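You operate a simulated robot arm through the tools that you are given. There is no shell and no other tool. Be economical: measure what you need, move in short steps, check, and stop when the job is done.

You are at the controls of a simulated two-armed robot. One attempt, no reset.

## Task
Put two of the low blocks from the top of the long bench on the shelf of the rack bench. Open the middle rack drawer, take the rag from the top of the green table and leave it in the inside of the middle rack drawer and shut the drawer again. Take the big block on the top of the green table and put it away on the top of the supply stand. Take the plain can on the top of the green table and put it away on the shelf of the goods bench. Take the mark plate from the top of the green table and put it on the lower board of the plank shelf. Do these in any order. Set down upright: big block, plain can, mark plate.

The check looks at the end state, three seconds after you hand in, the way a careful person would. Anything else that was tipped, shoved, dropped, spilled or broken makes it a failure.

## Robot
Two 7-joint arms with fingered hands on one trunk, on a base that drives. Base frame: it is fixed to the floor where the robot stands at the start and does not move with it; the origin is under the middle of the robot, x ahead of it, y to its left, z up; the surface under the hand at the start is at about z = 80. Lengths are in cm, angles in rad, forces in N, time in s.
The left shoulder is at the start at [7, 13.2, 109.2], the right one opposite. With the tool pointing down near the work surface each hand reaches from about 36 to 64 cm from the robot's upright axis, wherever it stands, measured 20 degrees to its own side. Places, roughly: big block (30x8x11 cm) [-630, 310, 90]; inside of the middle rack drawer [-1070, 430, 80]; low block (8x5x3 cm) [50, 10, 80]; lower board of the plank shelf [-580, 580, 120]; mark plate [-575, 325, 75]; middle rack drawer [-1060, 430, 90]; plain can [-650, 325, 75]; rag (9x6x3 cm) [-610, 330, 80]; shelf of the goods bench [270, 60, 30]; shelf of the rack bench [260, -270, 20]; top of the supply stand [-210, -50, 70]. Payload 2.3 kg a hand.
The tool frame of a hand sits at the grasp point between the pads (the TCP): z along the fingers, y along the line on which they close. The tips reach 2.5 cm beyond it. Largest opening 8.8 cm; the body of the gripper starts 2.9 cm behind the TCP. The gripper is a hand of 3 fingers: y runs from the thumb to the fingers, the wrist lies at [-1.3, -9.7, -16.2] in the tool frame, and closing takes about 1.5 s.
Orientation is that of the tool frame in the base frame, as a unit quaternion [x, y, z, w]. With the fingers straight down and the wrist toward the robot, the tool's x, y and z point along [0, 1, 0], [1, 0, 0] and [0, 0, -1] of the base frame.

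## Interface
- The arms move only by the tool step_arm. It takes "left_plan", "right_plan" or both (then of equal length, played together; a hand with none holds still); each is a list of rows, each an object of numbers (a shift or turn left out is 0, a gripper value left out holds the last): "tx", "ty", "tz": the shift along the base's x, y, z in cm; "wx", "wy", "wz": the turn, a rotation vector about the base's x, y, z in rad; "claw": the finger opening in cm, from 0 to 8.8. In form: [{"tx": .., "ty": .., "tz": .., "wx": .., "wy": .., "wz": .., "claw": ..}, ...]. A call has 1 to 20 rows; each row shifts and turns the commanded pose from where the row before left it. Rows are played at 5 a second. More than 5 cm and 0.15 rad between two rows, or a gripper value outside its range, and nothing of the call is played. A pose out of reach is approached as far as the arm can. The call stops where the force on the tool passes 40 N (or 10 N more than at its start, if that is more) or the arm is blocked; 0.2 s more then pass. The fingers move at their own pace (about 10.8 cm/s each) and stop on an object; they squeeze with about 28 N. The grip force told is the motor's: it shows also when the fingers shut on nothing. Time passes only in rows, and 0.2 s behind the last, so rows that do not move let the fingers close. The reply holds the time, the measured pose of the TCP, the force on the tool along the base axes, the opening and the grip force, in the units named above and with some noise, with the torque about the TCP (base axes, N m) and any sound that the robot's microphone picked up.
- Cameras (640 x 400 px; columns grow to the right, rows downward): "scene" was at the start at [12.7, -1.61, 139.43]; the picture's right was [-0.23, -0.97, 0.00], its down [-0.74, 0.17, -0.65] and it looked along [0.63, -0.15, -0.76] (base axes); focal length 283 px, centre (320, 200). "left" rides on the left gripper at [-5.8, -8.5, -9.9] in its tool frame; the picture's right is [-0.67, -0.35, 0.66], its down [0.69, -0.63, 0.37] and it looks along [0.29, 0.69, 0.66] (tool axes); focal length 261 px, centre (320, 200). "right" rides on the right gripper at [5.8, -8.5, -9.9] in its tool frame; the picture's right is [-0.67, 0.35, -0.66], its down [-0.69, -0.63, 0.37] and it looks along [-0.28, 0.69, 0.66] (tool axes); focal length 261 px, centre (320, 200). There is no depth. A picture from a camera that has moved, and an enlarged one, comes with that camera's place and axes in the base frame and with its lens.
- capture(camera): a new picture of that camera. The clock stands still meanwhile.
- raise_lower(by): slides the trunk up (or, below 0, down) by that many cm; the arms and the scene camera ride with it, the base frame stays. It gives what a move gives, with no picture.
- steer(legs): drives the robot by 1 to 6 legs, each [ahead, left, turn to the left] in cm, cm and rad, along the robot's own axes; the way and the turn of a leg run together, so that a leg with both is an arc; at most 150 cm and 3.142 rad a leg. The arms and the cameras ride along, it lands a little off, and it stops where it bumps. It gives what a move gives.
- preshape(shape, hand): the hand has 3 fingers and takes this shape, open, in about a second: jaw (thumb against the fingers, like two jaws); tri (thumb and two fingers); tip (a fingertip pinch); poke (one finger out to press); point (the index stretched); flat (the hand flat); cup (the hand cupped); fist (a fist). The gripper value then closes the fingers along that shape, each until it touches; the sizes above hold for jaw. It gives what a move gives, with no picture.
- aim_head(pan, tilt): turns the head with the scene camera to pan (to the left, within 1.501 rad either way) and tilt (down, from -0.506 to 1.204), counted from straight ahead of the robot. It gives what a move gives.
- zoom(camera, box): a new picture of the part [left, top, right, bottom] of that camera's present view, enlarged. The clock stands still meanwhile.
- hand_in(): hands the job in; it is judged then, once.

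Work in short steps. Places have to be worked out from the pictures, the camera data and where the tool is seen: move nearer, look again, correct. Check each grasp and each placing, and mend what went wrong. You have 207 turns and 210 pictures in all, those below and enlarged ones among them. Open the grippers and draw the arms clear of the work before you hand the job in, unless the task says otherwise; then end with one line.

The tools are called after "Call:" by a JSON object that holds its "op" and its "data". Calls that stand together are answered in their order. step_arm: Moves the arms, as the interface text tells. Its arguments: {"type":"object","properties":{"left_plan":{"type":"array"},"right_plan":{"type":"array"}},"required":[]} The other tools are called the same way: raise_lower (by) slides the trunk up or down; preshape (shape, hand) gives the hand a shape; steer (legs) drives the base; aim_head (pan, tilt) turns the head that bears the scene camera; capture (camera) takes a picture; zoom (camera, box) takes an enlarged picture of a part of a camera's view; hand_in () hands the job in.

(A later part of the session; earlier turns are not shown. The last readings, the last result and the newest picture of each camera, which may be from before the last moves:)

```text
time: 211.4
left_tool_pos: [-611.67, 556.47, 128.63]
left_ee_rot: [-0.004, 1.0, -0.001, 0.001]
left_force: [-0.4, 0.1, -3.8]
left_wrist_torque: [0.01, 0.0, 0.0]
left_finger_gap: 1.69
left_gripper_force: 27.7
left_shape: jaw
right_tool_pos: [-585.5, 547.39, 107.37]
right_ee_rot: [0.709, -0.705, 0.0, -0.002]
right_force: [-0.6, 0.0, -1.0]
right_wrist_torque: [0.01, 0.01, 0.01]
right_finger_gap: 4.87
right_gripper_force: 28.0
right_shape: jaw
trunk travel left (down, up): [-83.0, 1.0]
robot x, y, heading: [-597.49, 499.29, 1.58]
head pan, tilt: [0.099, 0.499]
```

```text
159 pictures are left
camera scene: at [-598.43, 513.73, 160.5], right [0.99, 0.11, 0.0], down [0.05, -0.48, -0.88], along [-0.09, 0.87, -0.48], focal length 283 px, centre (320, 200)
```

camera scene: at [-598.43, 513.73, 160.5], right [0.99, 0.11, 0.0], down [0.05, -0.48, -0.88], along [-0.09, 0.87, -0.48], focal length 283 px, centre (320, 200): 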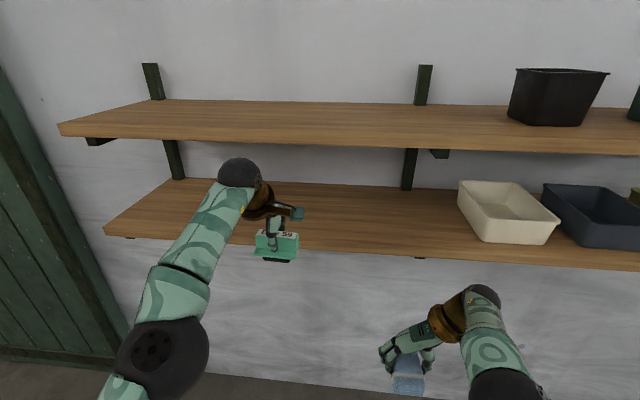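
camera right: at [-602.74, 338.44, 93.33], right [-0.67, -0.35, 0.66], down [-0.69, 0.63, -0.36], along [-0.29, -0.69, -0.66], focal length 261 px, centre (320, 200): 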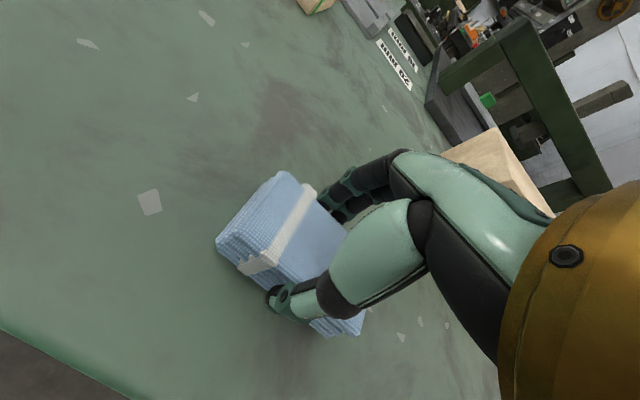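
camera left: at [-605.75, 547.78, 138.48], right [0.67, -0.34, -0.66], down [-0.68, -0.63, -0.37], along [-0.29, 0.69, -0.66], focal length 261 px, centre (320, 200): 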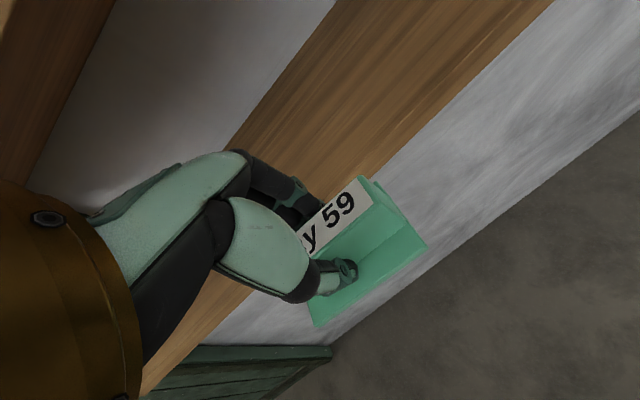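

The lower board front edge is (y 567.6, z 118.6) and the upper board's underside about 143. I draw the right hand back and down a bit more, set the left to z≈126, then drive in 16 cm so the plate is just behind the edge.

Call:
{"op": "step_arm", "data": {"left_plan": [{"tz": -1}, {"tz": -1}, {"tz": -0.6}, {}], "right_plan": [{"tz": -3, "ty": -2.5}, {"tz": -3, "ty": -2.5}, {"tz": -2, "ty": -1}, {}]}}

Call:
{"op": "steer", "data": {"legs": [[16, 0, 0]]}}

Call:
{"op": "capture", "data": {"camera": "left"}}

Call:
{"op": "capture", "data": {"camera": "scene"}}

```text
time: 212.4
left_tool_pos: [-610.83, 557.1, 126.17]
left_ee_rot: [-0.005, 1.0, -0.002, -0.002]
left_force: [-0.3, 0.3, -3.5]
left_wrist_torque: [0.01, 0.03, 0.0]
left_finger_gap: 1.69
left_gripper_force: 27.6
left_shape: jaw
left hand out of reach, approached as far as the arm can: row 1, 2
right_tool_pos: [-585.55, 541.37, 99.29]
right_ee_rot: [0.708, -0.706, 0.001, -0.002]
right_force: [0.2, 0.3, 0.0]
right_wrist_torque: [-0.03, 0.04, -0.01]
right_finger_gap: 4.85
right_gripper_force: 28.4
right_shape: jaw
trunk travel left (down, up): [-83.0, 1.0]
robot x, y, heading: [-597.28, 499.14, 1.581]
head pan, tilt: [0.099, 0.499]
```

```text
time: 213.8
left_tool_pos: [-611.1, 572.25, 126.29]
left_ee_rot: [-0.007, 1.0, 0.0, 0.0]
left_force: [0.6, 0.0, -3.8]
left_wrist_torque: [-0.01, -0.01, 0.0]
left_finger_gap: 1.7
left_gripper_force: 27.4
left_shape: jaw
right_tool_pos: [-585.78, 556.63, 99.41]
right_ee_rot: [0.71, -0.704, 0.0, -0.003]
right_force: [-0.1, -1.4, -0.3]
right_wrist_torque: [-0.03, -0.01, 0.02]
right_finger_gap: 4.84
right_gripper_force: 28.4
right_shape: jaw
trunk travel left (down, up): [-83.0, 1.0]
robot x, y, heading: [-597.53, 514.21, 1.577]
head pan, tilt: [0.099, 0.499]
```

```text
158 pictures are left
camera left: at [-605.07, 563.75, 136.21], right [0.67, -0.34, -0.66], down [-0.68, -0.64, -0.36], along [-0.29, 0.69, -0.66], focal length 261 px, centre (320, 200)
```

left: 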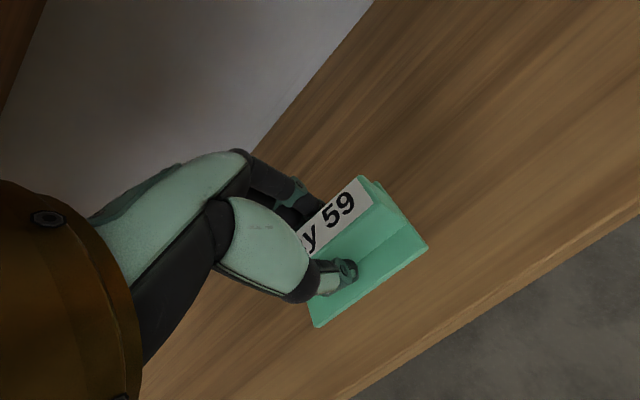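

```text
157 pictures are left
camera scene: at [-598.55, 528.72, 160.54], right [0.99, 0.11, 0.0], down [0.05, -0.47, -0.88], along [-0.09, 0.87, -0.48], focal length 283 px, centre (320, 200)
```

scene: 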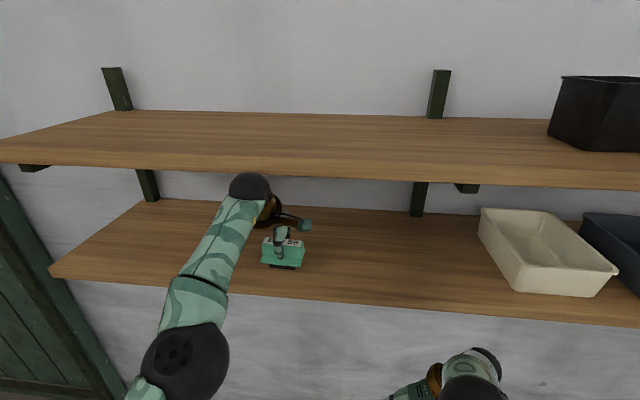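

The plate is over the board, about 2 cm in from the edge. I lower it gently until contact.

Call:
{"op": "step_arm", "data": {"left_plan": [{"tz": -0.8}, {"tz": -0.6}, {"tz": -0.4}, {"tz": -0.3}, {"tz": -0.2}, {}]}}

Call:
{"op": "zoom", "data": {"camera": "left", "box": [280, 140, 500, 360]}}

```text
time: 214.7
left_tool_pos: [-611.03, 572.59, 125.45]
left_ee_rot: [-0.005, 1.0, 0.009, -0.001]
left_force: [-1.1, -1.8, 14.4]
left_wrist_torque: [-0.16, -0.01, 0.02]
left_finger_gap: 1.91
left_gripper_force: 27.7
left_shape: jaw
left hand out of reach, approached as far as the arm can: row 2
right_tool_pos: [-585.74, 556.49, 99.59]
right_ee_rot: [0.71, -0.704, -0.001, -0.004]
right_force: [0.9, -1.1, 0.1]
right_wrist_torque: [0.02, -0.03, 0.03]
right_finger_gap: 4.89
right_gripper_force: 28.3
right_shape: jaw
trunk travel left (down, up): [-83.0, 1.0]
robot x, y, heading: [-597.3, 514.64, 1.584]
head pan, tilt: [0.099, 0.499]
stopped in row 4 (left hand): the force on the tool passed its limit at 44 N (the readings are from after the stop); the commanded pose is now the measured one
```

```text
1.82 times, centred on (390, 250) of left
camera zoom: at [-605.04, 564.03, 135.07], right [0.67, -0.33, -0.66], down [-0.68, -0.63, -0.38], along [-0.3, 0.7, -0.65], focal length 474 px, centre (193, 109)
```

zoom: 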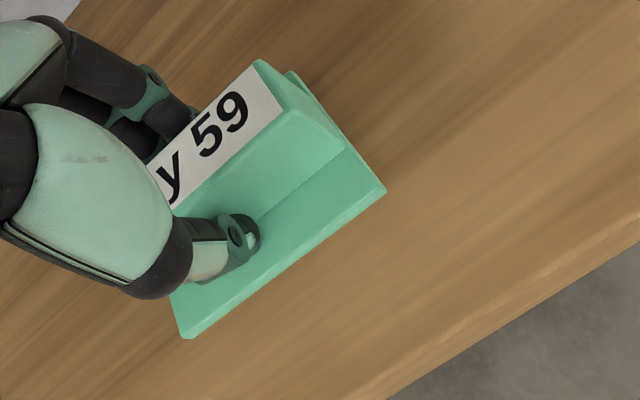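

Contact (44 N peak), so the plate rests on the board. I open the fingers and rise slightly, then check.

Call:
{"op": "step_arm", "data": {"left_plan": [{"claw": 4}, {}, {"claw": 6}, {}, {}, {}]}}

Call:
{"op": "zoom", "data": {"camera": "left", "box": [280, 140, 500, 360]}}

```text
time: 216.1
left_tool_pos: [-611.08, 573.26, 124.88]
left_ee_rot: [-0.006, 1.0, 0.004, -0.001]
left_force: [0.8, 0.2, 0.3]
left_wrist_torque: [-0.01, 0.0, -0.02]
left_finger_gap: 6.01
left_gripper_force: 0.0
left_shape: jaw
right_tool_pos: [-585.86, 556.88, 99.33]
right_ee_rot: [0.71, -0.705, 0.0, -0.002]
right_force: [0.0, -1.0, -1.5]
right_wrist_torque: [0.01, 0.02, -0.02]
right_finger_gap: 4.86
right_gripper_force: 27.8
right_shape: jaw
trunk travel left (down, up): [-83.0, 1.0]
robot x, y, heading: [-597.92, 514.94, 1.577]
head pan, tilt: [0.099, 0.499]
```

```text
1.82 times, centred on (390, 250) of left
camera zoom: at [-605.12, 564.71, 134.66], right [0.67, -0.34, -0.66], down [-0.68, -0.64, -0.37], along [-0.29, 0.7, -0.66], focal length 474 px, centre (193, 109)
```

zoom: 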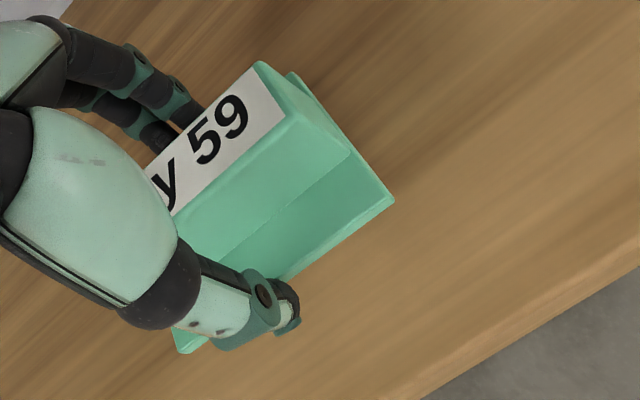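

The plate stands level on the board. I open fully, pull back 1.3 cm to keep the wrist clear of the upper board, then rise.

Call:
{"op": "step_arm", "data": {"left_plan": [{"claw": 8.8}, {}, {}, {"ty": -0.7}, {"ty": -0.6}, {"tz": 1}, {"tz": 1}, {"tz": 1}, {"tz": 1}, {}]}}

Call:
{"op": "zoom", "data": {"camera": "left", "box": [280, 140, 500, 360]}}

Call:
{"op": "capture", "data": {"camera": "scene"}}

```text
time: 218.3
left_tool_pos: [-611.07, 571.78, 128.52]
left_ee_rot: [-0.006, 1.0, 0.004, -0.001]
left_force: [0.1, -0.3, -0.3]
left_wrist_torque: [-0.03, 0.03, 0.02]
left_finger_gap: 8.78
left_gripper_force: 0.0
left_shape: jaw
left hand out of reach, approached as far as the arm can: row 4, 5, 8, 9
right_tool_pos: [-585.83, 556.89, 99.29]
right_ee_rot: [0.709, -0.705, 0.001, -0.001]
right_force: [-0.3, 0.5, 0.0]
right_wrist_torque: [-0.01, 0.0, -0.02]
right_finger_gap: 4.87
right_gripper_force: 27.7
right_shape: jaw
trunk travel left (down, up): [-83.0, 1.0]
robot x, y, heading: [-598.01, 514.64, 1.581]
head pan, tilt: [0.099, 0.499]
```

```text
1.82 times, centred on (390, 250) of left
camera zoom: at [-605.0, 563.25, 138.43], right [0.67, -0.34, -0.66], down [-0.68, -0.63, -0.37], along [-0.29, 0.7, -0.65], focal length 474 px, centre (193, 109)
```

zoom: 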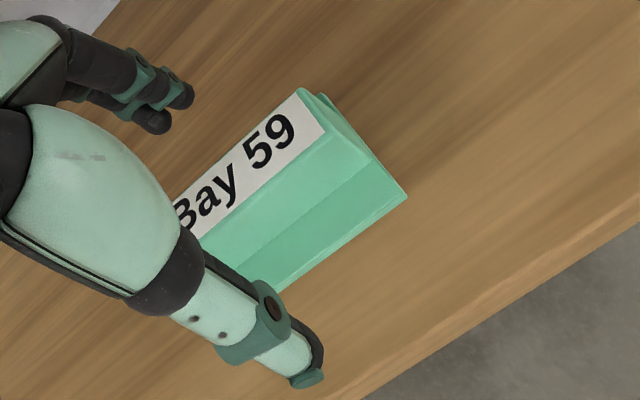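

```text
153 pictures are left
camera scene: at [-598.51, 529.13, 160.5], right [0.99, 0.11, 0.0], down [0.05, -0.48, -0.88], along [-0.09, 0.87, -0.48], focal length 283 px, centre (320, 200)
```

scene: 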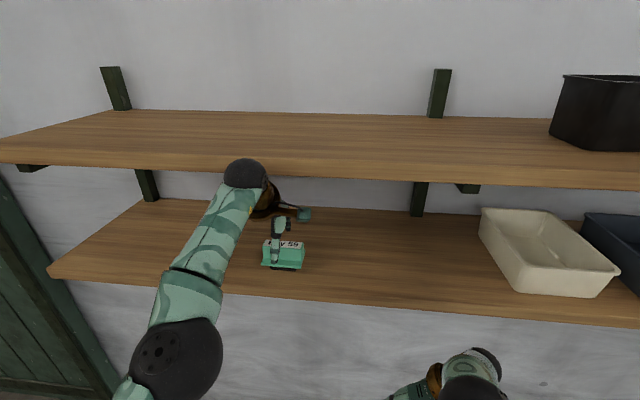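

The plate is clear and upright. I raise 1 cm more by the trunk for finger clearance and back out.

Call:
{"op": "raise_lower", "data": {"by": 1}}

Call:
{"op": "steer", "data": {"legs": [[-60, 0, 0]]}}

Call:
{"op": "zoom", "data": {"camera": "scene", "box": [150, 100, 450, 280]}}

```text
time: 218.8
left_tool_pos: [-610.94, 571.72, 129.29]
left_ee_rot: [-0.005, 1.0, -0.001, -0.001]
left_force: [-0.5, -2.5, -3.8]
left_wrist_torque: [0.51, -0.07, -0.02]
left_finger_gap: 8.75
left_gripper_force: 0.0
left_shape: jaw
right_tool_pos: [-585.91, 556.79, 100.41]
right_ee_rot: [0.71, -0.705, 0.001, -0.001]
right_force: [0.1, 0.2, -0.3]
right_wrist_torque: [0.02, 0.02, 0.0]
right_finger_gap: 4.89
right_gripper_force: 28.4
right_shape: jaw
trunk travel left (down, up): [-84.0, 0.0]
robot x, y, heading: [-597.87, 514.8, 1.581]
head pan, tilt: [0.099, 0.499]
stopped: the force on the tool passed its limit at 46 N (the readings are from after the stop); the commanded pose is now the measured one
```

```text
time: 222.3
left_tool_pos: [-610.32, 511.39, 129.16]
left_ee_rot: [-0.003, 1.0, -0.001, -0.002]
left_force: [-0.1, 0.7, 0.0]
left_wrist_torque: [0.02, 0.0, 0.01]
left_finger_gap: 8.75
left_gripper_force: 0.0
left_shape: jaw
right_tool_pos: [-585.28, 496.37, 100.24]
right_ee_rot: [0.707, -0.707, 0.002, -0.001]
right_force: [0.0, 0.2, -0.2]
right_wrist_torque: [-0.02, -0.01, -0.01]
right_finger_gap: 4.86
right_gripper_force: 28.0
right_shape: jaw
trunk travel left (down, up): [-84.0, 0.0]
robot x, y, heading: [-597.29, 454.44, 1.574]
head pan, tilt: [0.099, 0.499]
```

```text
2.13 times, centred on (300, 190) of scene
camera zoom: at [-598.13, 468.77, 161.44], right [0.99, 0.1, 0.0], down [0.05, -0.48, -0.88], along [-0.09, 0.87, -0.48], focal length 603 px, centre (363, 221)
```

zoom: 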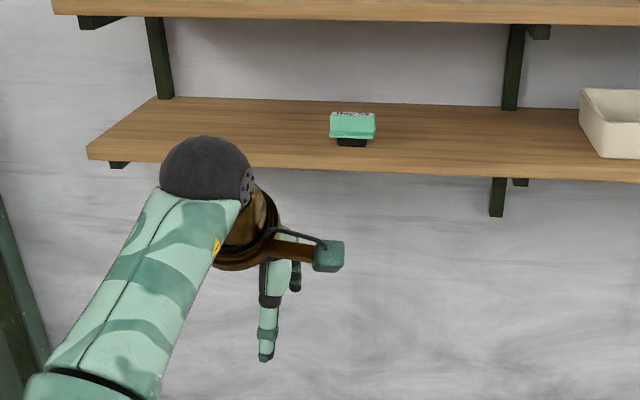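

The plate stands upright on the lower board. Next is the rag to the rack drawer: I lower the trunk, turn towards −x and look.

Call:
{"op": "raise_lower", "data": {"by": -19}}

Call:
{"op": "steer", "data": {"legs": [[-20, 0, 0], [0, 0, 1.571]]}}

Call:
{"op": "aim_head", "data": {"pan": 0, "tilt": 0.15}}

Call:
{"op": "capture", "data": {"camera": "scene"}}

```text
time: 224.3
left_tool_pos: [-610.17, 511.18, 110.08]
left_ee_rot: [-0.003, 1.0, -0.001, -0.001]
left_force: [-0.4, -0.2, 0.5]
left_wrist_torque: [0.01, 0.0, 0.0]
left_finger_gap: 8.77
left_gripper_force: 0.1
left_shape: jaw
right_tool_pos: [-585.26, 496.28, 81.26]
right_ee_rot: [-0.707, 0.707, 0.0, 0.002]
right_force: [0.4, 1.4, -0.4]
right_wrist_torque: [-0.01, -0.01, -0.06]
right_finger_gap: 4.88
right_gripper_force: 28.0
right_shape: jaw
trunk travel left (down, up): [-65.0, 19.0]
robot x, y, heading: [-597.3, 454.06, 1.572]
head pan, tilt: [0.099, 0.499]
```

```text
time: 229.8
left_tool_pos: [-653.67, 419.02, 110.31]
left_ee_rot: [0.722, -0.691, 0.001, 0.0]
left_force: [0.1, 0.1, -0.1]
left_wrist_torque: [-0.01, -0.02, 0.03]
left_finger_gap: 8.78
left_gripper_force: 0.0
left_shape: jaw
right_tool_pos: [-639.61, 444.61, 81.29]
right_ee_rot: [1.0, 0.019, -0.001, -0.003]
right_force: [-0.3, -0.2, -0.9]
right_wrist_torque: [0.02, 0.01, -0.01]
right_finger_gap: 4.86
right_gripper_force: 27.8
right_shape: jaw
trunk travel left (down, up): [-65.0, 19.0]
robot x, y, heading: [-597.14, 434.13, -3.108]
head pan, tilt: [0.099, 0.499]
```

```text
time: 230.7
left_tool_pos: [-653.7, 418.94, 110.16]
left_ee_rot: [0.722, -0.692, 0.002, 0.0]
left_force: [0.4, 0.7, -0.3]
left_wrist_torque: [0.0, 0.02, 0.01]
left_finger_gap: 8.76
left_gripper_force: 0.1
left_shape: jaw
right_tool_pos: [-639.68, 444.58, 81.29]
right_ee_rot: [1.0, 0.02, 0.0, -0.002]
right_force: [0.0, 0.0, -0.1]
right_wrist_torque: [0.0, 0.01, -0.02]
right_finger_gap: 4.84
right_gripper_force: 28.1
right_shape: jaw
trunk travel left (down, up): [-65.0, 19.0]
robot x, y, heading: [-597.26, 434.14, -3.101]
head pan, tilt: [0.0, 0.15]
```

```text
151 pictures are left
camera scene: at [-611.44, 433.72, 145.69], right [-0.04, 1.0, 0.0], down [0.15, 0.01, -0.99], along [-0.99, -0.04, -0.15], focal length 283 px, centre (320, 200)
```

scene: 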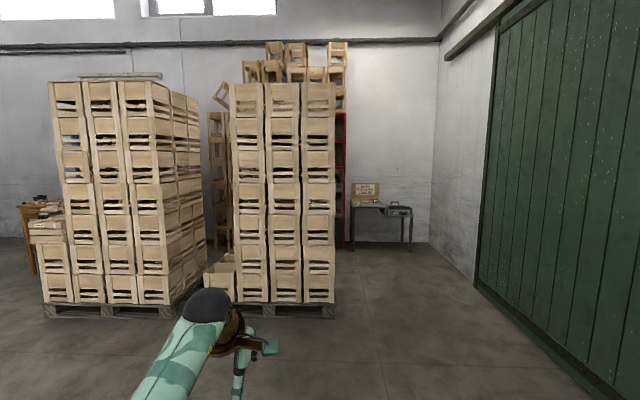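

The rack (red frame) stands behind the right-hand crate stack, near the back wall. I drive past the crates on their right side and look again.

Call:
{"op": "steer", "data": {"legs": [[145, -62, -0.04], [145, -5, 0]]}}

Call:
{"op": "capture", "data": {"camera": "scene"}}

Call:
{"op": "aim_head", "data": {"pan": 0.6, "tilt": 0.3}}

Call:
{"op": "capture", "data": {"camera": "scene"}}

```text
refused: leg 1 is longer than a leg can be; nothing moved
```

```text
150 pictures are left
camera scene: at [-611.44, 433.72, 145.69], right [-0.04, 1.0, 0.0], down [0.15, 0.01, -0.99], along [-0.99, -0.04, -0.15], focal length 283 px, centre (320, 200)
```

scene: 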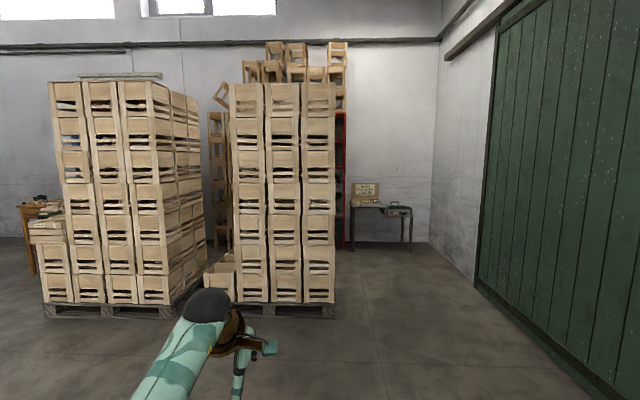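

```text
time: 231.7
left_tool_pos: [-653.66, 419.01, 110.27]
left_ee_rot: [0.722, -0.692, 0.002, 0.0]
left_force: [0.2, -0.3, 0.4]
left_wrist_torque: [-0.02, 0.02, -0.01]
left_finger_gap: 8.77
left_gripper_force: 0.0
left_shape: jaw
right_tool_pos: [-639.6, 444.55, 81.21]
right_ee_rot: [1.0, 0.019, -0.001, -0.002]
right_force: [0.1, -1.4, -1.0]
right_wrist_torque: [-0.04, -0.02, 0.02]
right_finger_gap: 4.88
right_gripper_force: 28.3
right_shape: jaw
trunk travel left (down, up): [-65.0, 19.0]
robot x, y, heading: [-597.1, 434.13, -3.1]
head pan, tilt: [0.6, 0.3]
```

```text
149 pictures are left
camera scene: at [-609.67, 428.53, 144.3], right [-0.6, 0.8, 0.0], down [0.24, 0.18, -0.96], along [-0.77, -0.57, -0.3], focal length 283 px, centre (320, 200)
```

scene: 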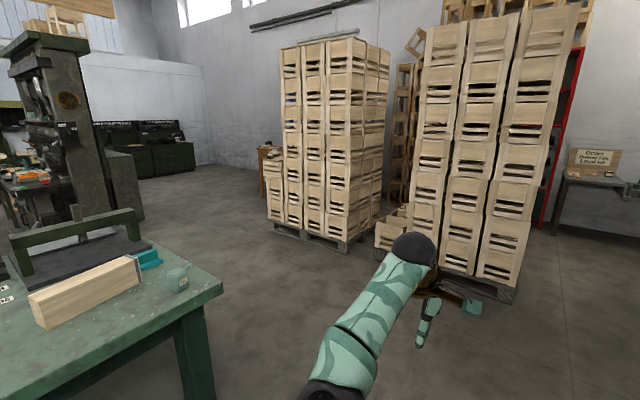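

The leg was too long; I shorten it.

Call:
{"op": "steer", "data": {"legs": [[130, -60, -0.04], [130, -5, 0]]}}

Call:
{"op": "capture", "data": {"camera": "scene"}}

```text
time: 245.0
left_tool_pos: [-916.4, 493.39, 110.18]
left_ee_rot: [-0.695, 0.719, -0.001, 0.001]
left_force: [-1.2, 0.4, 0.5]
left_wrist_torque: [0.0, -0.01, -0.01]
left_finger_gap: 8.77
left_gripper_force: 0.1
left_shape: jaw
right_tool_pos: [-900.47, 517.83, 81.18]
right_ee_rot: [1.0, -0.02, -0.001, -0.001]
right_force: [0.3, -0.6, -0.8]
right_wrist_torque: [-0.03, -0.03, -0.01]
right_finger_gap: 4.86
right_gripper_force: 28.2
right_shape: jaw
trunk travel left (down, up): [-65.0, 19.0]
robot x, y, heading: [-859.3, 503.82, 3.108]
head pan, tilt: [0.6, 0.3]
```

```text
148 pictures are left
camera scene: at [-871.78, 499.4, 144.3], right [-0.53, 0.85, 0.0], down [0.25, 0.16, -0.96], along [-0.81, -0.51, -0.3], focal length 283 px, centre (320, 200)
```

scene: 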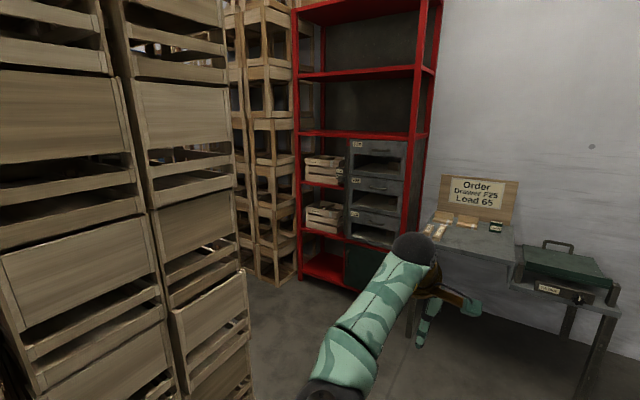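

There it is: the red rack with three grey drawers at about (−1060, 430), facing +x. I zoom in for the handle.

Call:
{"op": "zoom", "data": {"camera": "scene", "box": [290, 120, 440, 270]}}

```text
2.67 times, centred on (365, 195) of scene
camera zoom: at [-871.78, 499.4, 144.3], right [-0.53, 0.85, 0.0], down [0.25, 0.16, -0.96], along [-0.81, -0.51, -0.3], focal length 754 px, centre (200, 213)
```

zoom: 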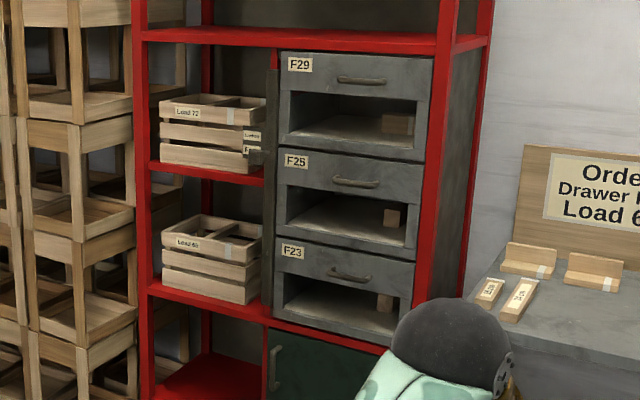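

The middle drawer F25 has a bar handle at about (−1056, 432, 93) and an open-window front. I raise the right hand, drive into the space in front of the rack and face it.

Call:
{"op": "step_arm", "data": {"right_plan": [{"tz": 4}, {"tz": 4}, {"tz": 4}, {"tz": 4}, {}]}}

Call:
{"op": "steer", "data": {"legs": [[118, 0, 0.033], [0, 60, 0]]}}

Call:
{"op": "aim_head", "data": {"pan": 0.1, "tilt": 0.6}}

Call:
{"op": "capture", "data": {"camera": "scene"}}

```text
time: 246.2
left_tool_pos: [-916.49, 493.41, 110.22]
left_ee_rot: [-0.695, 0.719, -0.001, 0.0]
left_force: [-0.3, -0.3, -0.3]
left_wrist_torque: [-0.01, 0.02, -0.02]
left_finger_gap: 8.75
left_gripper_force: 0.1
left_shape: jaw
right_tool_pos: [-900.49, 518.06, 97.53]
right_ee_rot: [1.0, -0.02, -0.001, -0.002]
right_force: [-0.5, -0.4, 0.5]
right_wrist_torque: [0.02, -0.01, 0.01]
right_finger_gap: 4.86
right_gripper_force: 27.7
right_shape: jaw
trunk travel left (down, up): [-65.0, 19.0]
robot x, y, heading: [-858.96, 503.95, 3.103]
head pan, tilt: [0.6, 0.3]
```

```text
time: 255.1
left_tool_pos: [-1033.08, 435.5, 110.24]
left_ee_rot: [-0.705, 0.709, -0.002, 0.0]
left_force: [0.0, 0.9, 0.5]
left_wrist_torque: [0.01, -0.02, 0.0]
left_finger_gap: 8.77
left_gripper_force: 0.0
left_shape: jaw
right_tool_pos: [-1017.65, 460.46, 97.44]
right_ee_rot: [1.0, -0.005, -0.002, -0.001]
right_force: [-0.5, -0.1, -0.5]
right_wrist_torque: [0.02, -0.02, 0.01]
right_finger_gap: 4.89
right_gripper_force: 28.3
right_shape: jaw
trunk travel left (down, up): [-65.0, 19.0]
robot x, y, heading: [-975.89, 447.55, 3.132]
head pan, tilt: [0.6, 0.3]
```

```text
time: 256.0
left_tool_pos: [-1032.92, 435.23, 110.25]
left_ee_rot: [-0.705, 0.71, -0.001, 0.0]
left_force: [-0.1, 0.3, -0.1]
left_wrist_torque: [0.01, 0.01, -0.02]
left_finger_gap: 8.75
left_gripper_force: 0.1
left_shape: jaw
right_tool_pos: [-1017.67, 460.27, 97.45]
right_ee_rot: [1.0, -0.005, -0.001, -0.001]
right_force: [0.0, -0.5, -0.1]
right_wrist_torque: [0.01, -0.01, -0.02]
right_finger_gap: 4.85
right_gripper_force: 27.8
right_shape: jaw
trunk travel left (down, up): [-65.0, 19.0]
robot x, y, heading: [-975.84, 447.36, 3.133]
head pan, tilt: [0.099, 0.6]
```

```text
146 pictures are left
camera scene: at [-989.63, 447.02, 141.56], right [-0.09, 1.0, 0.0], down [0.56, 0.05, -0.83], along [-0.82, -0.08, -0.56], focal length 283 px, centre (320, 200)
```

scene: 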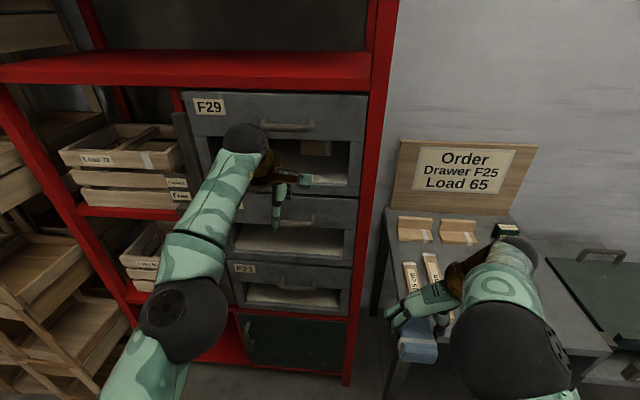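

The F25 handle is estimated at (−1047, 435, 95). I pitch the left hand to point forward (towards −x) at handle height, about 10 cm short of it, open.

Call:
{"op": "step_arm", "data": {"left_plan": [{"wy": 0.143, "tz": -1.4, "tx": -0.2}, {"wy": 0.143, "tz": -1.4, "tx": -0.2}, {"wy": 0.143, "tz": -1.4, "tx": -0.2}, {"wy": 0.143, "tz": -1.4, "tx": -0.2}, {"wy": 0.143, "tz": -1.4, "tx": -0.2}, {"wy": 0.143, "tz": -1.4, "tx": -0.2}, {"wy": 0.143, "tz": -1.4, "tx": -0.2}, {"wy": 0.143, "tz": -1.4, "tx": -0.2}, {"wy": 0.143, "tz": -1.4, "tx": -0.2}, {"wy": 0.143, "tz": -1.4, "tx": -0.2}, {"wy": 0.141, "tz": -1, "tx": -0.2}, {}]}}

Call:
{"op": "capture", "data": {"camera": "left"}}

Call:
{"op": "capture", "data": {"camera": "scene"}}

```text
time: 257.4
left_tool_pos: [-1043.61, 435.33, 108.32]
left_ee_rot: [-0.64, 0.645, 0.293, -0.298]
left_force: [34.2, 3.3, 6.5]
left_wrist_torque: [-0.01, 0.84, -0.3]
left_finger_gap: 8.27
left_gripper_force: 0.1
left_shape: jaw
left hand out of reach, approached as far as the arm can: row 1, 2, 3, 4, 5, 6, 7
right_tool_pos: [-1016.06, 460.26, 98.27]
right_ee_rot: [1.0, -0.004, -0.01, -0.002]
right_force: [-0.7, -0.2, -0.1]
right_wrist_torque: [-0.01, -0.02, 0.0]
right_finger_gap: 4.87
right_gripper_force: 28.0
right_shape: jaw
trunk travel left (down, up): [-65.0, 19.0]
robot x, y, heading: [-975.84, 447.54, 3.129]
head pan, tilt: [0.099, 0.6]
stopped in row 7 (left hand): the force on the tool passed its limit at 42 N (the readings are from after the stop); the commanded pose is now the measured one
```

```text
145 pictures are left
camera left: at [-1030.44, 440.98, 108.15], right [-0.27, 0.66, -0.7], down [0.13, -0.69, -0.71], along [-0.95, -0.28, 0.1], focal length 261 px, centre (320, 200)
```

left: 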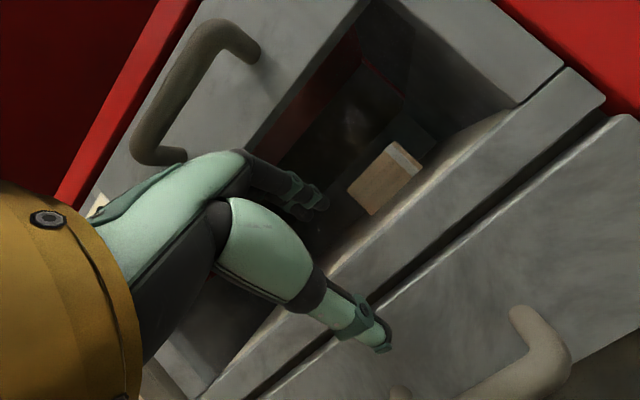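

```text
144 pictures are left
camera scene: at [-987.2, 447.16, 141.78], right [-0.09, 1.0, 0.0], down [0.55, 0.05, -0.83], along [-0.83, -0.08, -0.55], focal length 283 px, centre (320, 200)
```

scene: 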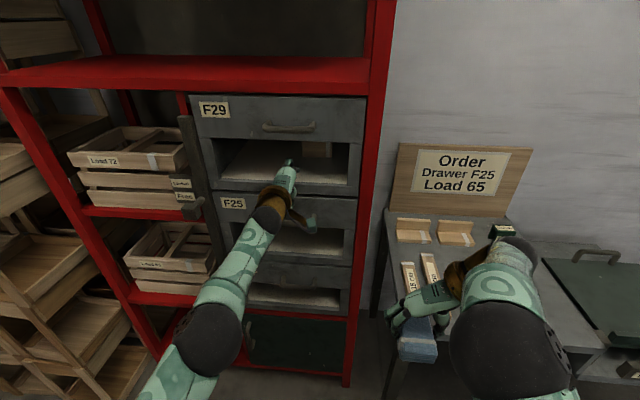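

The fingers touched the drawer face above (42 N) because the hand drifted while out of reach. I back it off gently along +x and go lower before pitching further.

Call:
{"op": "step_arm", "data": {"left_plan": [{"tx": 2}, {"tx": 3}, {"tx": 3}, {"tx": 2, "tz": -1}, {"tz": -3}, {"tz": -3}, {}]}}

Call:
{"op": "capture", "data": {"camera": "left"}}

```text
time: 259.1
left_tool_pos: [-1040.18, 435.28, 99.87]
left_ee_rot: [-0.645, 0.646, 0.285, -0.292]
left_force: [-0.1, 0.8, -0.2]
left_wrist_torque: [0.0, -0.03, -0.01]
left_finger_gap: 8.79
left_gripper_force: 0.0
left_shape: jaw
left hand out of reach, approached as far as the arm can: row 1, 2, 3
right_tool_pos: [-1017.49, 460.28, 97.59]
right_ee_rot: [1.0, -0.005, -0.002, -0.002]
right_force: [0.2, -0.1, -0.1]
right_wrist_torque: [0.02, 0.03, 0.01]
right_finger_gap: 4.87
right_gripper_force: 28.0
right_shape: jaw
trunk travel left (down, up): [-65.0, 19.0]
robot x, y, heading: [-976.13, 447.75, 3.137]
head pan, tilt: [0.099, 0.6]
```

```text
143 pictures are left
camera left: at [-1027.14, 441.08, 100.09], right [-0.26, 0.66, -0.7], down [0.15, -0.69, -0.71], along [-0.96, -0.28, 0.08], focal length 261 px, centre (320, 200)
```

left: 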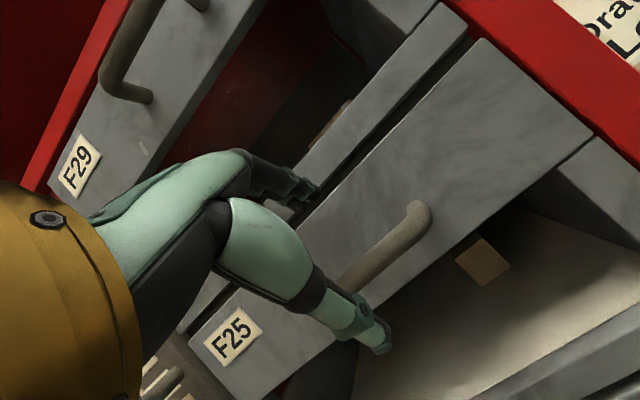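

I now have a good view: the F25 bar spans y≈430–440 at z≈95.5, and the hand is in front of it. I pitch the remaining ~40° while lowering to z≈95.5, keeping x.

Call:
{"op": "step_arm", "data": {"left_plan": [{"wy": 0.14, "tz": -0.9, "tx": 0.3}, {"wy": 0.14, "tz": -0.9, "tx": 0.3}, {"wy": 0.14, "tz": -0.9, "tx": 0.2}, {"wy": 0.14, "tz": -0.9}, {"wy": 0.14, "tz": -0.7}, {}]}}

Call:
{"op": "capture", "data": {"camera": "left"}}

Call:
{"op": "capture", "data": {"camera": "scene"}}

```text
time: 260.4
left_tool_pos: [-1038.08, 434.92, 97.79]
left_ee_rot: [-0.524, 0.525, 0.471, -0.478]
left_force: [-0.9, -0.6, 0.3]
left_wrist_torque: [0.02, 0.03, -0.02]
left_finger_gap: 8.78
left_gripper_force: 0.0
left_shape: jaw
left hand out of reach, approached as far as the arm can: row 5
right_tool_pos: [-1017.67, 460.16, 97.5]
right_ee_rot: [1.0, -0.006, 0.0, -0.002]
right_force: [-0.5, 0.4, -1.7]
right_wrist_torque: [0.02, -0.01, 0.01]
right_finger_gap: 4.83
right_gripper_force: 27.8
right_shape: jaw
trunk travel left (down, up): [-65.0, 19.0]
robot x, y, heading: [-975.91, 447.67, 3.133]
head pan, tilt: [0.099, 0.6]
```

```text
142 pictures are left
camera left: at [-1027.33, 440.66, 90.17], right [-0.62, 0.66, -0.42], down [-0.3, -0.69, -0.66], along [-0.72, -0.28, 0.63], focal length 261 px, centre (320, 200)
```

left: 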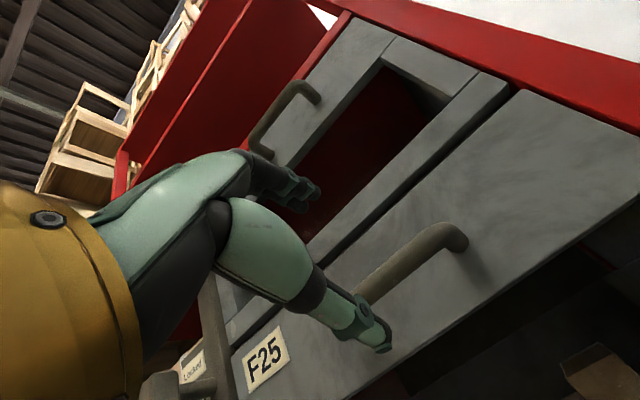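

```text
141 pictures are left
camera scene: at [-989.58, 447.07, 141.55], right [-0.09, 1.0, 0.0], down [0.56, 0.05, -0.82], along [-0.82, -0.08, -0.57], focal length 283 px, centre (320, 200)
```

scene: 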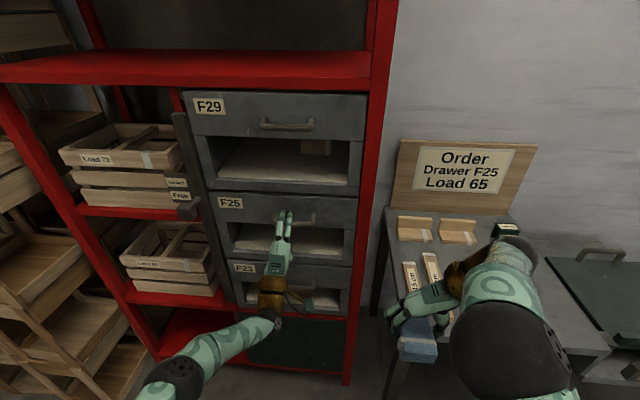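

The hand now points forward. The two views put the bar at (−1045.3, 435, 96.4). I lower 1.2 cm and advance 6.5 cm around the bar in small steps.

Call:
{"op": "step_arm", "data": {"left_plan": [{"tz": -1.2}, {"tx": -2}, {"tx": -2}, {"tx": -1.5}, {"tx": -1}, {}]}}

Call:
{"op": "capture", "data": {"camera": "left"}}

```text
time: 261.9
left_tool_pos: [-1039.7, 434.44, 98.01]
left_ee_rot: [-0.524, 0.525, 0.471, -0.477]
left_force: [0.0, -0.8, -0.8]
left_wrist_torque: [0.02, 0.03, -0.02]
left_finger_gap: 8.78
left_gripper_force: 0.1
left_shape: jaw
left hand out of reach, approached as far as the arm can: row 2, 3, 4, 5
right_tool_pos: [-1017.48, 460.23, 97.53]
right_ee_rot: [1.0, -0.005, -0.001, -0.001]
right_force: [0.2, -0.5, -1.2]
right_wrist_torque: [-0.01, 0.0, 0.01]
right_finger_gap: 4.85
right_gripper_force: 28.5
right_shape: jaw
trunk travel left (down, up): [-65.0, 19.0]
robot x, y, heading: [-975.89, 447.4, 3.133]
head pan, tilt: [0.099, 0.6]
```

```text
140 pictures are left
camera left: at [-1029.09, 440.2, 90.56], right [-0.62, 0.66, -0.42], down [-0.3, -0.69, -0.66], along [-0.73, -0.28, 0.63], focal length 261 px, centre (320, 200)
```

left: 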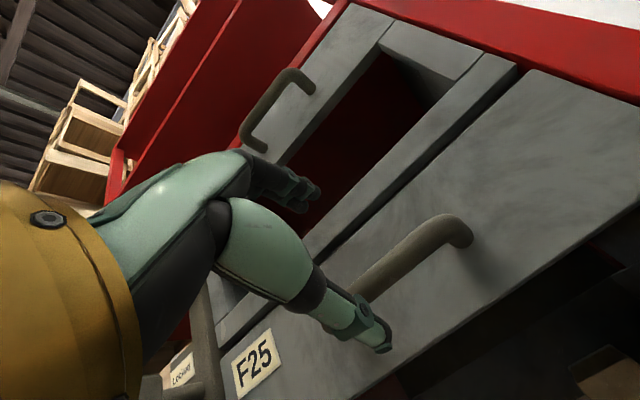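

The arm is at its forward limit. I lower the trunk 1.4 cm and drive 5.5 cm ahead instead, then check.

Call:
{"op": "raise_lower", "data": {"by": -1.4}}

Call:
{"op": "steer", "data": {"legs": [[5, 0, 0]]}}

Call:
{"op": "capture", "data": {"camera": "left"}}

Call:
{"op": "zoom", "data": {"camera": "scene", "box": [180, 160, 400, 320]}}

```text
time: 262.5
left_tool_pos: [-1039.8, 434.56, 96.8]
left_ee_rot: [0.525, -0.524, -0.47, 0.478]
left_force: [0.1, -0.2, -0.3]
left_wrist_torque: [0.01, 0.0, -0.01]
left_finger_gap: 8.77
left_gripper_force: 0.0
left_shape: jaw
right_tool_pos: [-1017.53, 460.29, 95.99]
right_ee_rot: [1.0, -0.005, -0.001, -0.002]
right_force: [0.6, -0.2, -0.6]
right_wrist_torque: [-0.04, 0.04, 0.0]
right_finger_gap: 4.85
right_gripper_force: 27.7
right_shape: jaw
trunk travel left (down, up): [-63.6, 20.4]
robot x, y, heading: [-975.57, 447.65, 3.134]
head pan, tilt: [0.099, 0.6]
```

```text
time: 263.4
left_tool_pos: [-1044.98, 434.55, 96.66]
left_ee_rot: [-0.525, 0.525, 0.47, -0.478]
left_force: [0.1, 0.7, -0.4]
left_wrist_torque: [0.03, 0.02, 0.01]
left_finger_gap: 8.78
left_gripper_force: 0.0
left_shape: jaw
right_tool_pos: [-1022.81, 460.29, 96.01]
right_ee_rot: [1.0, -0.005, -0.002, -0.002]
right_force: [0.6, 0.0, 0.0]
right_wrist_torque: [-0.02, -0.01, -0.02]
right_finger_gap: 4.86
right_gripper_force: 28.1
right_shape: jaw
trunk travel left (down, up): [-63.6, 20.4]
robot x, y, heading: [-980.92, 447.83, 3.134]
head pan, tilt: [0.099, 0.6]
```

```text
139 pictures are left
camera left: at [-1034.26, 440.29, 89.1], right [-0.62, 0.66, -0.42], down [-0.3, -0.69, -0.66], along [-0.73, -0.28, 0.63], focal length 261 px, centre (320, 200)
```

left: 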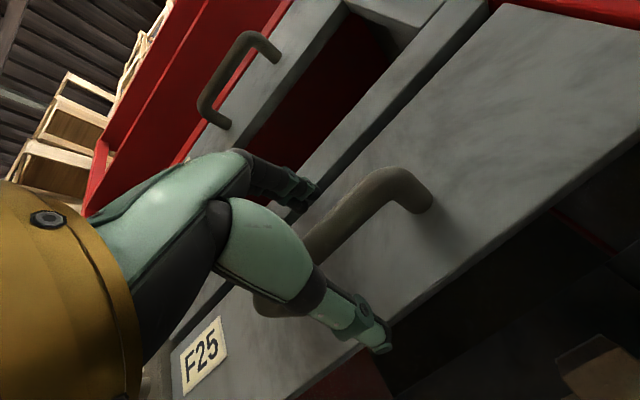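

```text
2.50 times, centred on (290, 240) of scene
camera zoom: at [-994.76, 447.09, 140.14], right [-0.09, 1.0, 0.0], down [0.56, 0.05, -0.82], along [-0.82, -0.07, -0.57], focal length 707 px, centre (395, 100)
```

zoom: 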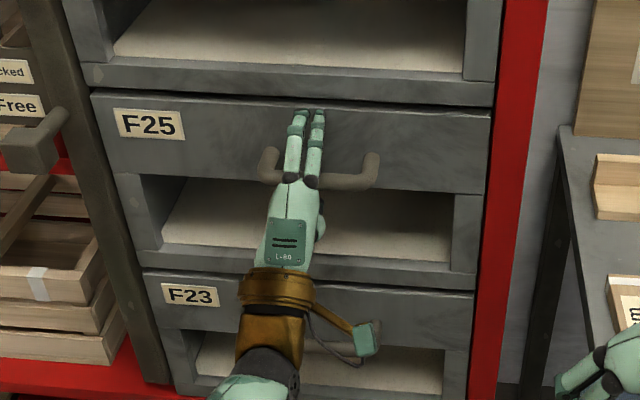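

The bar is between the upper fingers and the thumb, and the lever at the side stands at "Free". I close on the bar.

Call:
{"op": "step_arm", "data": {"left_plan": [{"claw": 0.5}, {}, {}, {}, {}, {}, {}, {}, {}, {}]}}

Call:
{"op": "capture", "data": {"camera": "left"}}

```text
time: 265.6
left_tool_pos: [-1044.95, 434.61, 96.64]
left_ee_rot: [-0.524, 0.525, 0.471, -0.477]
left_force: [1.1, -0.4, -4.5]
left_wrist_torque: [0.04, -0.01, -0.02]
left_finger_gap: 0.58
left_gripper_force: 0.0
left_shape: jaw
right_tool_pos: [-1022.67, 460.42, 95.96]
right_ee_rot: [1.0, -0.004, 0.0, -0.002]
right_force: [0.4, 0.7, 0.0]
right_wrist_torque: [-0.01, -0.02, 0.01]
right_finger_gap: 4.85
right_gripper_force: 28.3
right_shape: jaw
trunk travel left (down, up): [-63.6, 20.4]
robot x, y, heading: [-980.84, 447.84, 3.136]
head pan, tilt: [0.099, 0.6]
```

```text
137 pictures are left
camera left: at [-1034.24, 440.27, 89.1], right [-0.62, 0.66, -0.42], down [-0.3, -0.69, -0.66], along [-0.73, -0.28, 0.63], focal length 261 px, centre (320, 200)
```

left: 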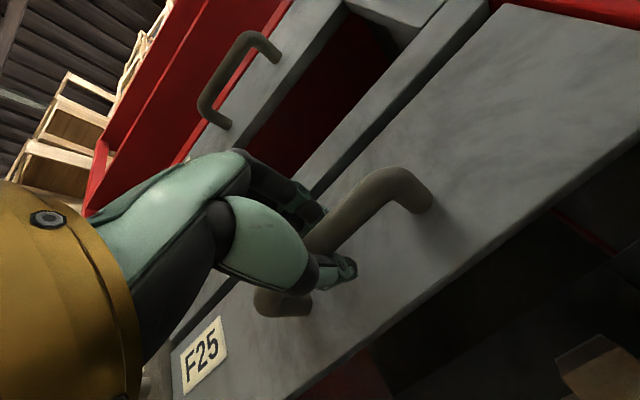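

The fingertips wrap behind the bar. I squeeze fully and pull back with the arm.

Call:
{"op": "step_arm", "data": {"left_plan": [{"claw": 0}, {}, {}, {"tx": 1}, {"tx": 1}, {"tx": 1.5}, {"tx": 1.5}, {"tx": 1.5}, {"tx": 1.5}, {}]}}

Call:
{"op": "capture", "data": {"camera": "scene"}}

```text
time: 267.5
left_tool_pos: [-1042.8, 434.78, 95.26]
left_ee_rot: [0.519, -0.514, -0.477, 0.489]
left_force: [-0.7, -3.2, 26.5]
left_wrist_torque: [0.23, -0.11, -0.04]
left_finger_gap: 0.26
left_gripper_force: 28.3
left_shape: jaw
left hand out of reach, approached as far as the arm can: row 4, 5, 6, 7, 8, 9
right_tool_pos: [-1022.24, 460.34, 96.29]
right_ee_rot: [1.0, -0.004, -0.004, -0.002]
right_force: [0.7, 0.6, -0.6]
right_wrist_torque: [-0.01, 0.02, 0.02]
right_finger_gap: 4.87
right_gripper_force: 28.6
right_shape: jaw
trunk travel left (down, up): [-63.6, 20.4]
robot x, y, heading: [-980.69, 447.59, 3.133]
head pan, tilt: [0.099, 0.6]
stopped in row 9 (left hand): the force on the tool passed its limit at 42 N (the readings are from after the stop); the commanded pose is now the measured one
```

```text
136 pictures are left
camera scene: at [-993.9, 447.13, 140.23], right [-0.09, 1.0, 0.0], down [0.56, 0.05, -0.83], along [-0.82, -0.08, -0.56], focal length 283 px, centre (320, 200)
```

scene: 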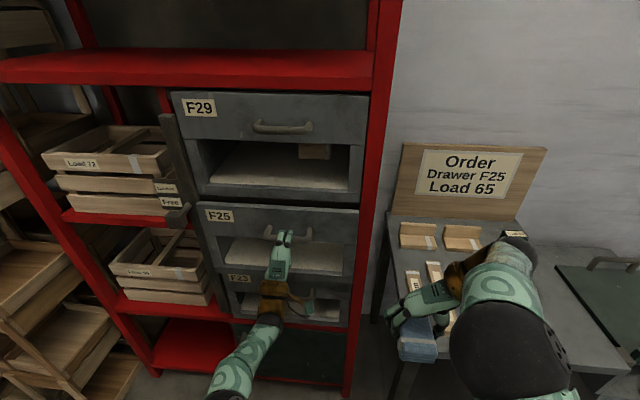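

The drawer has started to move (~2 cm). The arm cannot pull back in this pose, so I pull by driving the base backwards.

Call:
{"op": "step_arm", "data": {"left_plan": [{"tz": 0.8}, {"tz": 0.4}]}}

Call:
{"op": "steer", "data": {"legs": [[-7, 0, 0]]}}

Call:
{"op": "capture", "data": {"camera": "scene"}}

```text
time: 268.1
left_tool_pos: [-1043.53, 434.87, 95.57]
left_ee_rot: [0.522, -0.52, -0.474, 0.482]
left_force: [-0.4, -3.7, 8.1]
left_wrist_torque: [0.08, -0.02, -0.05]
left_finger_gap: 0.28
left_gripper_force: 27.9
left_shape: jaw
left hand out of reach, approached as far as the arm can: row 1
right_tool_pos: [-1022.49, 460.26, 96.22]
right_ee_rot: [1.0, -0.004, -0.002, -0.002]
right_force: [-0.6, -0.6, 0.2]
right_wrist_torque: [-0.02, -0.05, 0.0]
right_finger_gap: 4.86
right_gripper_force: 28.1
right_shape: jaw
trunk travel left (down, up): [-63.6, 20.4]
robot x, y, heading: [-980.94, 447.77, 3.135]
head pan, tilt: [0.099, 0.6]
```

```text
time: 269.1
left_tool_pos: [-1037.06, 434.94, 95.48]
left_ee_rot: [0.522, -0.52, -0.474, 0.483]
left_force: [-2.0, -0.8, 5.7]
left_wrist_torque: [0.04, -0.1, 0.01]
left_finger_gap: 0.24
left_gripper_force: 28.2
left_shape: jaw
right_tool_pos: [-1015.93, 460.27, 96.03]
right_ee_rot: [1.0, -0.004, -0.001, -0.002]
right_force: [0.4, 0.5, -1.1]
right_wrist_torque: [0.0, 0.0, 0.03]
right_finger_gap: 4.83
right_gripper_force: 28.6
right_shape: jaw
trunk travel left (down, up): [-63.6, 20.4]
robot x, y, heading: [-973.9, 447.22, 3.134]
head pan, tilt: [0.099, 0.6]
```

```text
135 pictures are left
camera scene: at [-987.84, 447.08, 140.16], right [-0.09, 1.0, 0.0], down [0.56, 0.05, -0.82], along [-0.82, -0.08, -0.57], focal length 283 px, centre (320, 200)
```

scene: 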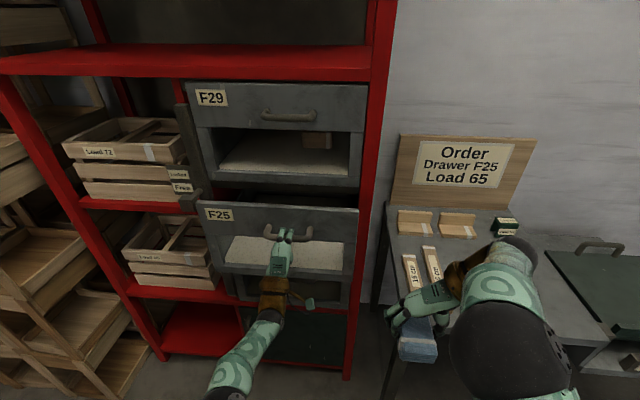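

The drawer follows, now ~8 cm open. The crates behind are at about x −925, so I pull another 9 cm and stay clear of them.

Call:
{"op": "steer", "data": {"legs": [[-9, 0, 0]]}}

Call:
{"op": "aim_head", "data": {"pan": 0.1, "tilt": 0.8}}

Call:
{"op": "capture", "data": {"camera": "scene"}}

```text
time: 270.2
left_tool_pos: [-1027.87, 434.8, 95.58]
left_ee_rot: [0.522, -0.519, -0.474, 0.484]
left_force: [-2.6, 0.4, 5.4]
left_wrist_torque: [0.05, -0.1, 0.01]
left_finger_gap: 0.26
left_gripper_force: 27.5
left_shape: jaw
right_tool_pos: [-1007.04, 460.16, 96.14]
right_ee_rot: [1.0, -0.005, -0.001, -0.002]
right_force: [0.9, -0.7, -0.4]
right_wrist_torque: [0.02, -0.01, 0.04]
right_finger_gap: 4.83
right_gripper_force: 27.6
right_shape: jaw
trunk travel left (down, up): [-63.6, 20.4]
robot x, y, heading: [-965.53, 447.68, 3.135]
head pan, tilt: [0.099, 0.6]
```

```text
time: 270.9
left_tool_pos: [-1027.98, 434.72, 95.48]
left_ee_rot: [0.522, -0.518, -0.474, 0.484]
left_force: [0.5, 0.2, 3.6]
left_wrist_torque: [-0.01, -0.05, 0.0]
left_finger_gap: 0.25
left_gripper_force: 28.0
left_shape: jaw
right_tool_pos: [-1006.83, 460.23, 96.14]
right_ee_rot: [1.0, -0.004, -0.002, -0.002]
right_force: [0.8, -0.2, 0.1]
right_wrist_torque: [0.0, 0.03, 0.04]
right_finger_gap: 4.87
right_gripper_force: 28.2
right_shape: jaw
trunk travel left (down, up): [-63.6, 20.4]
robot x, y, heading: [-965.24, 447.58, 3.133]
head pan, tilt: [0.099, 0.799]
```

```text
134 pictures are left
camera scene: at [-977.96, 447.04, 138.49], right [-0.09, 1.0, 0.0], down [0.71, 0.07, -0.7], along [-0.7, -0.06, -0.72], focal length 283 px, centre (320, 200)
```

scene: 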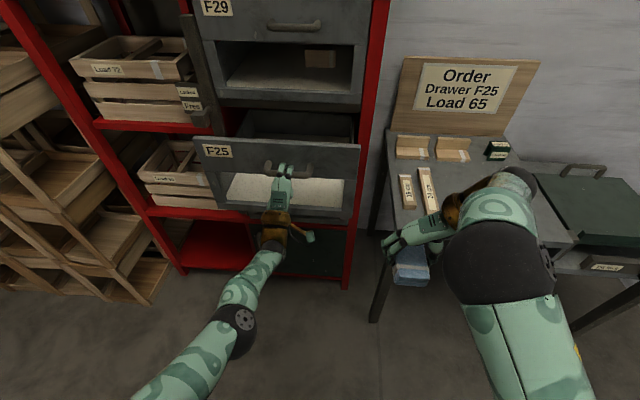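

The drawer is ~17 cm open. For the right hand to reach in, the robot must shift left and forward. I open the left fingers (the bar stays between them) and strafe left; the open fingers slide off past the bar's end.

Call:
{"op": "step_arm", "data": {"left_plan": [{"claw": 8.8}, {}, {}, {}, {}]}}

Call:
{"op": "capture", "data": {"camera": "left"}}

```text
time: 272.1
left_tool_pos: [-1027.87, 434.74, 95.48]
left_ee_rot: [0.522, -0.518, -0.473, 0.484]
left_force: [-0.3, 0.2, -0.3]
left_wrist_torque: [0.0, -0.01, -0.01]
left_finger_gap: 8.75
left_gripper_force: 0.1
left_shape: jaw
right_tool_pos: [-1006.96, 460.18, 96.01]
right_ee_rot: [1.0, -0.004, -0.001, -0.001]
right_force: [0.1, -0.2, -0.9]
right_wrist_torque: [-0.03, -0.02, -0.02]
right_finger_gap: 4.85
right_gripper_force: 27.5
right_shape: jaw
trunk travel left (down, up): [-63.6, 20.4]
robot x, y, heading: [-965.15, 447.83, 3.135]
head pan, tilt: [0.099, 0.799]
```

```text
133 pictures are left
camera left: at [-1017.44, 440.57, 87.74], right [-0.63, 0.66, -0.41], down [-0.3, -0.69, -0.65], along [-0.71, -0.29, 0.64], focal length 261 px, centre (320, 200)
```

left: 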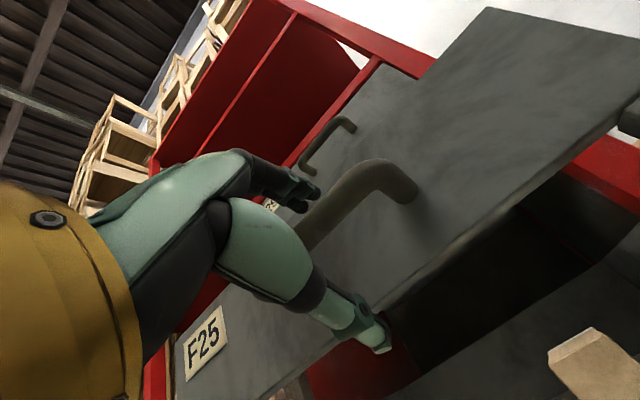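

The fingers are open with the bar free between them. I back 2.5 cm and strafe 27 cm left.

Call:
{"op": "steer", "data": {"legs": [[-2.5, 0, 0], [0, 27, 0.008]]}}

Call:
{"op": "capture", "data": {"camera": "scene"}}

```text
time: 274.5
left_tool_pos: [-1025.44, 407.2, 95.57]
left_ee_rot: [0.524, -0.517, -0.472, 0.486]
left_force: [-0.1, 0.8, 0.1]
left_wrist_torque: [-0.02, 0.01, 0.03]
left_finger_gap: 8.78
left_gripper_force: 0.0
left_shape: jaw
right_tool_pos: [-1004.58, 432.7, 96.13]
right_ee_rot: [1.0, -0.001, -0.001, -0.001]
right_force: [0.0, 0.2, -0.7]
right_wrist_torque: [0.05, 0.01, 0.04]
right_finger_gap: 4.87
right_gripper_force: 27.2
right_shape: jaw
trunk travel left (down, up): [-63.6, 20.4]
robot x, y, heading: [-963.11, 420.23, -3.14]
head pan, tilt: [0.099, 0.799]
```

```text
132 pictures are left
camera scene: at [-975.71, 419.79, 138.47], right [-0.1, 0.99, 0.0], down [0.71, 0.07, -0.7], along [-0.69, -0.07, -0.72], focal length 283 px, centre (320, 200)
```

scene: 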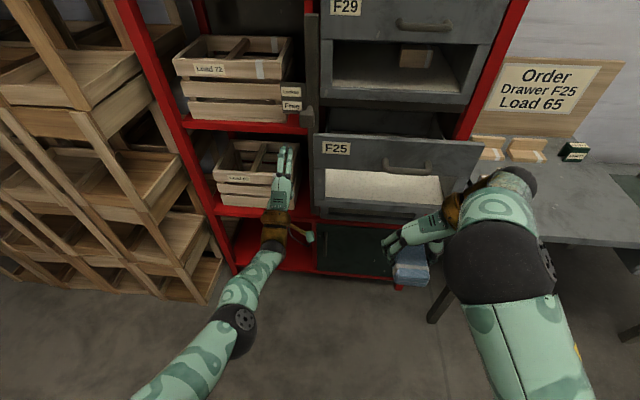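

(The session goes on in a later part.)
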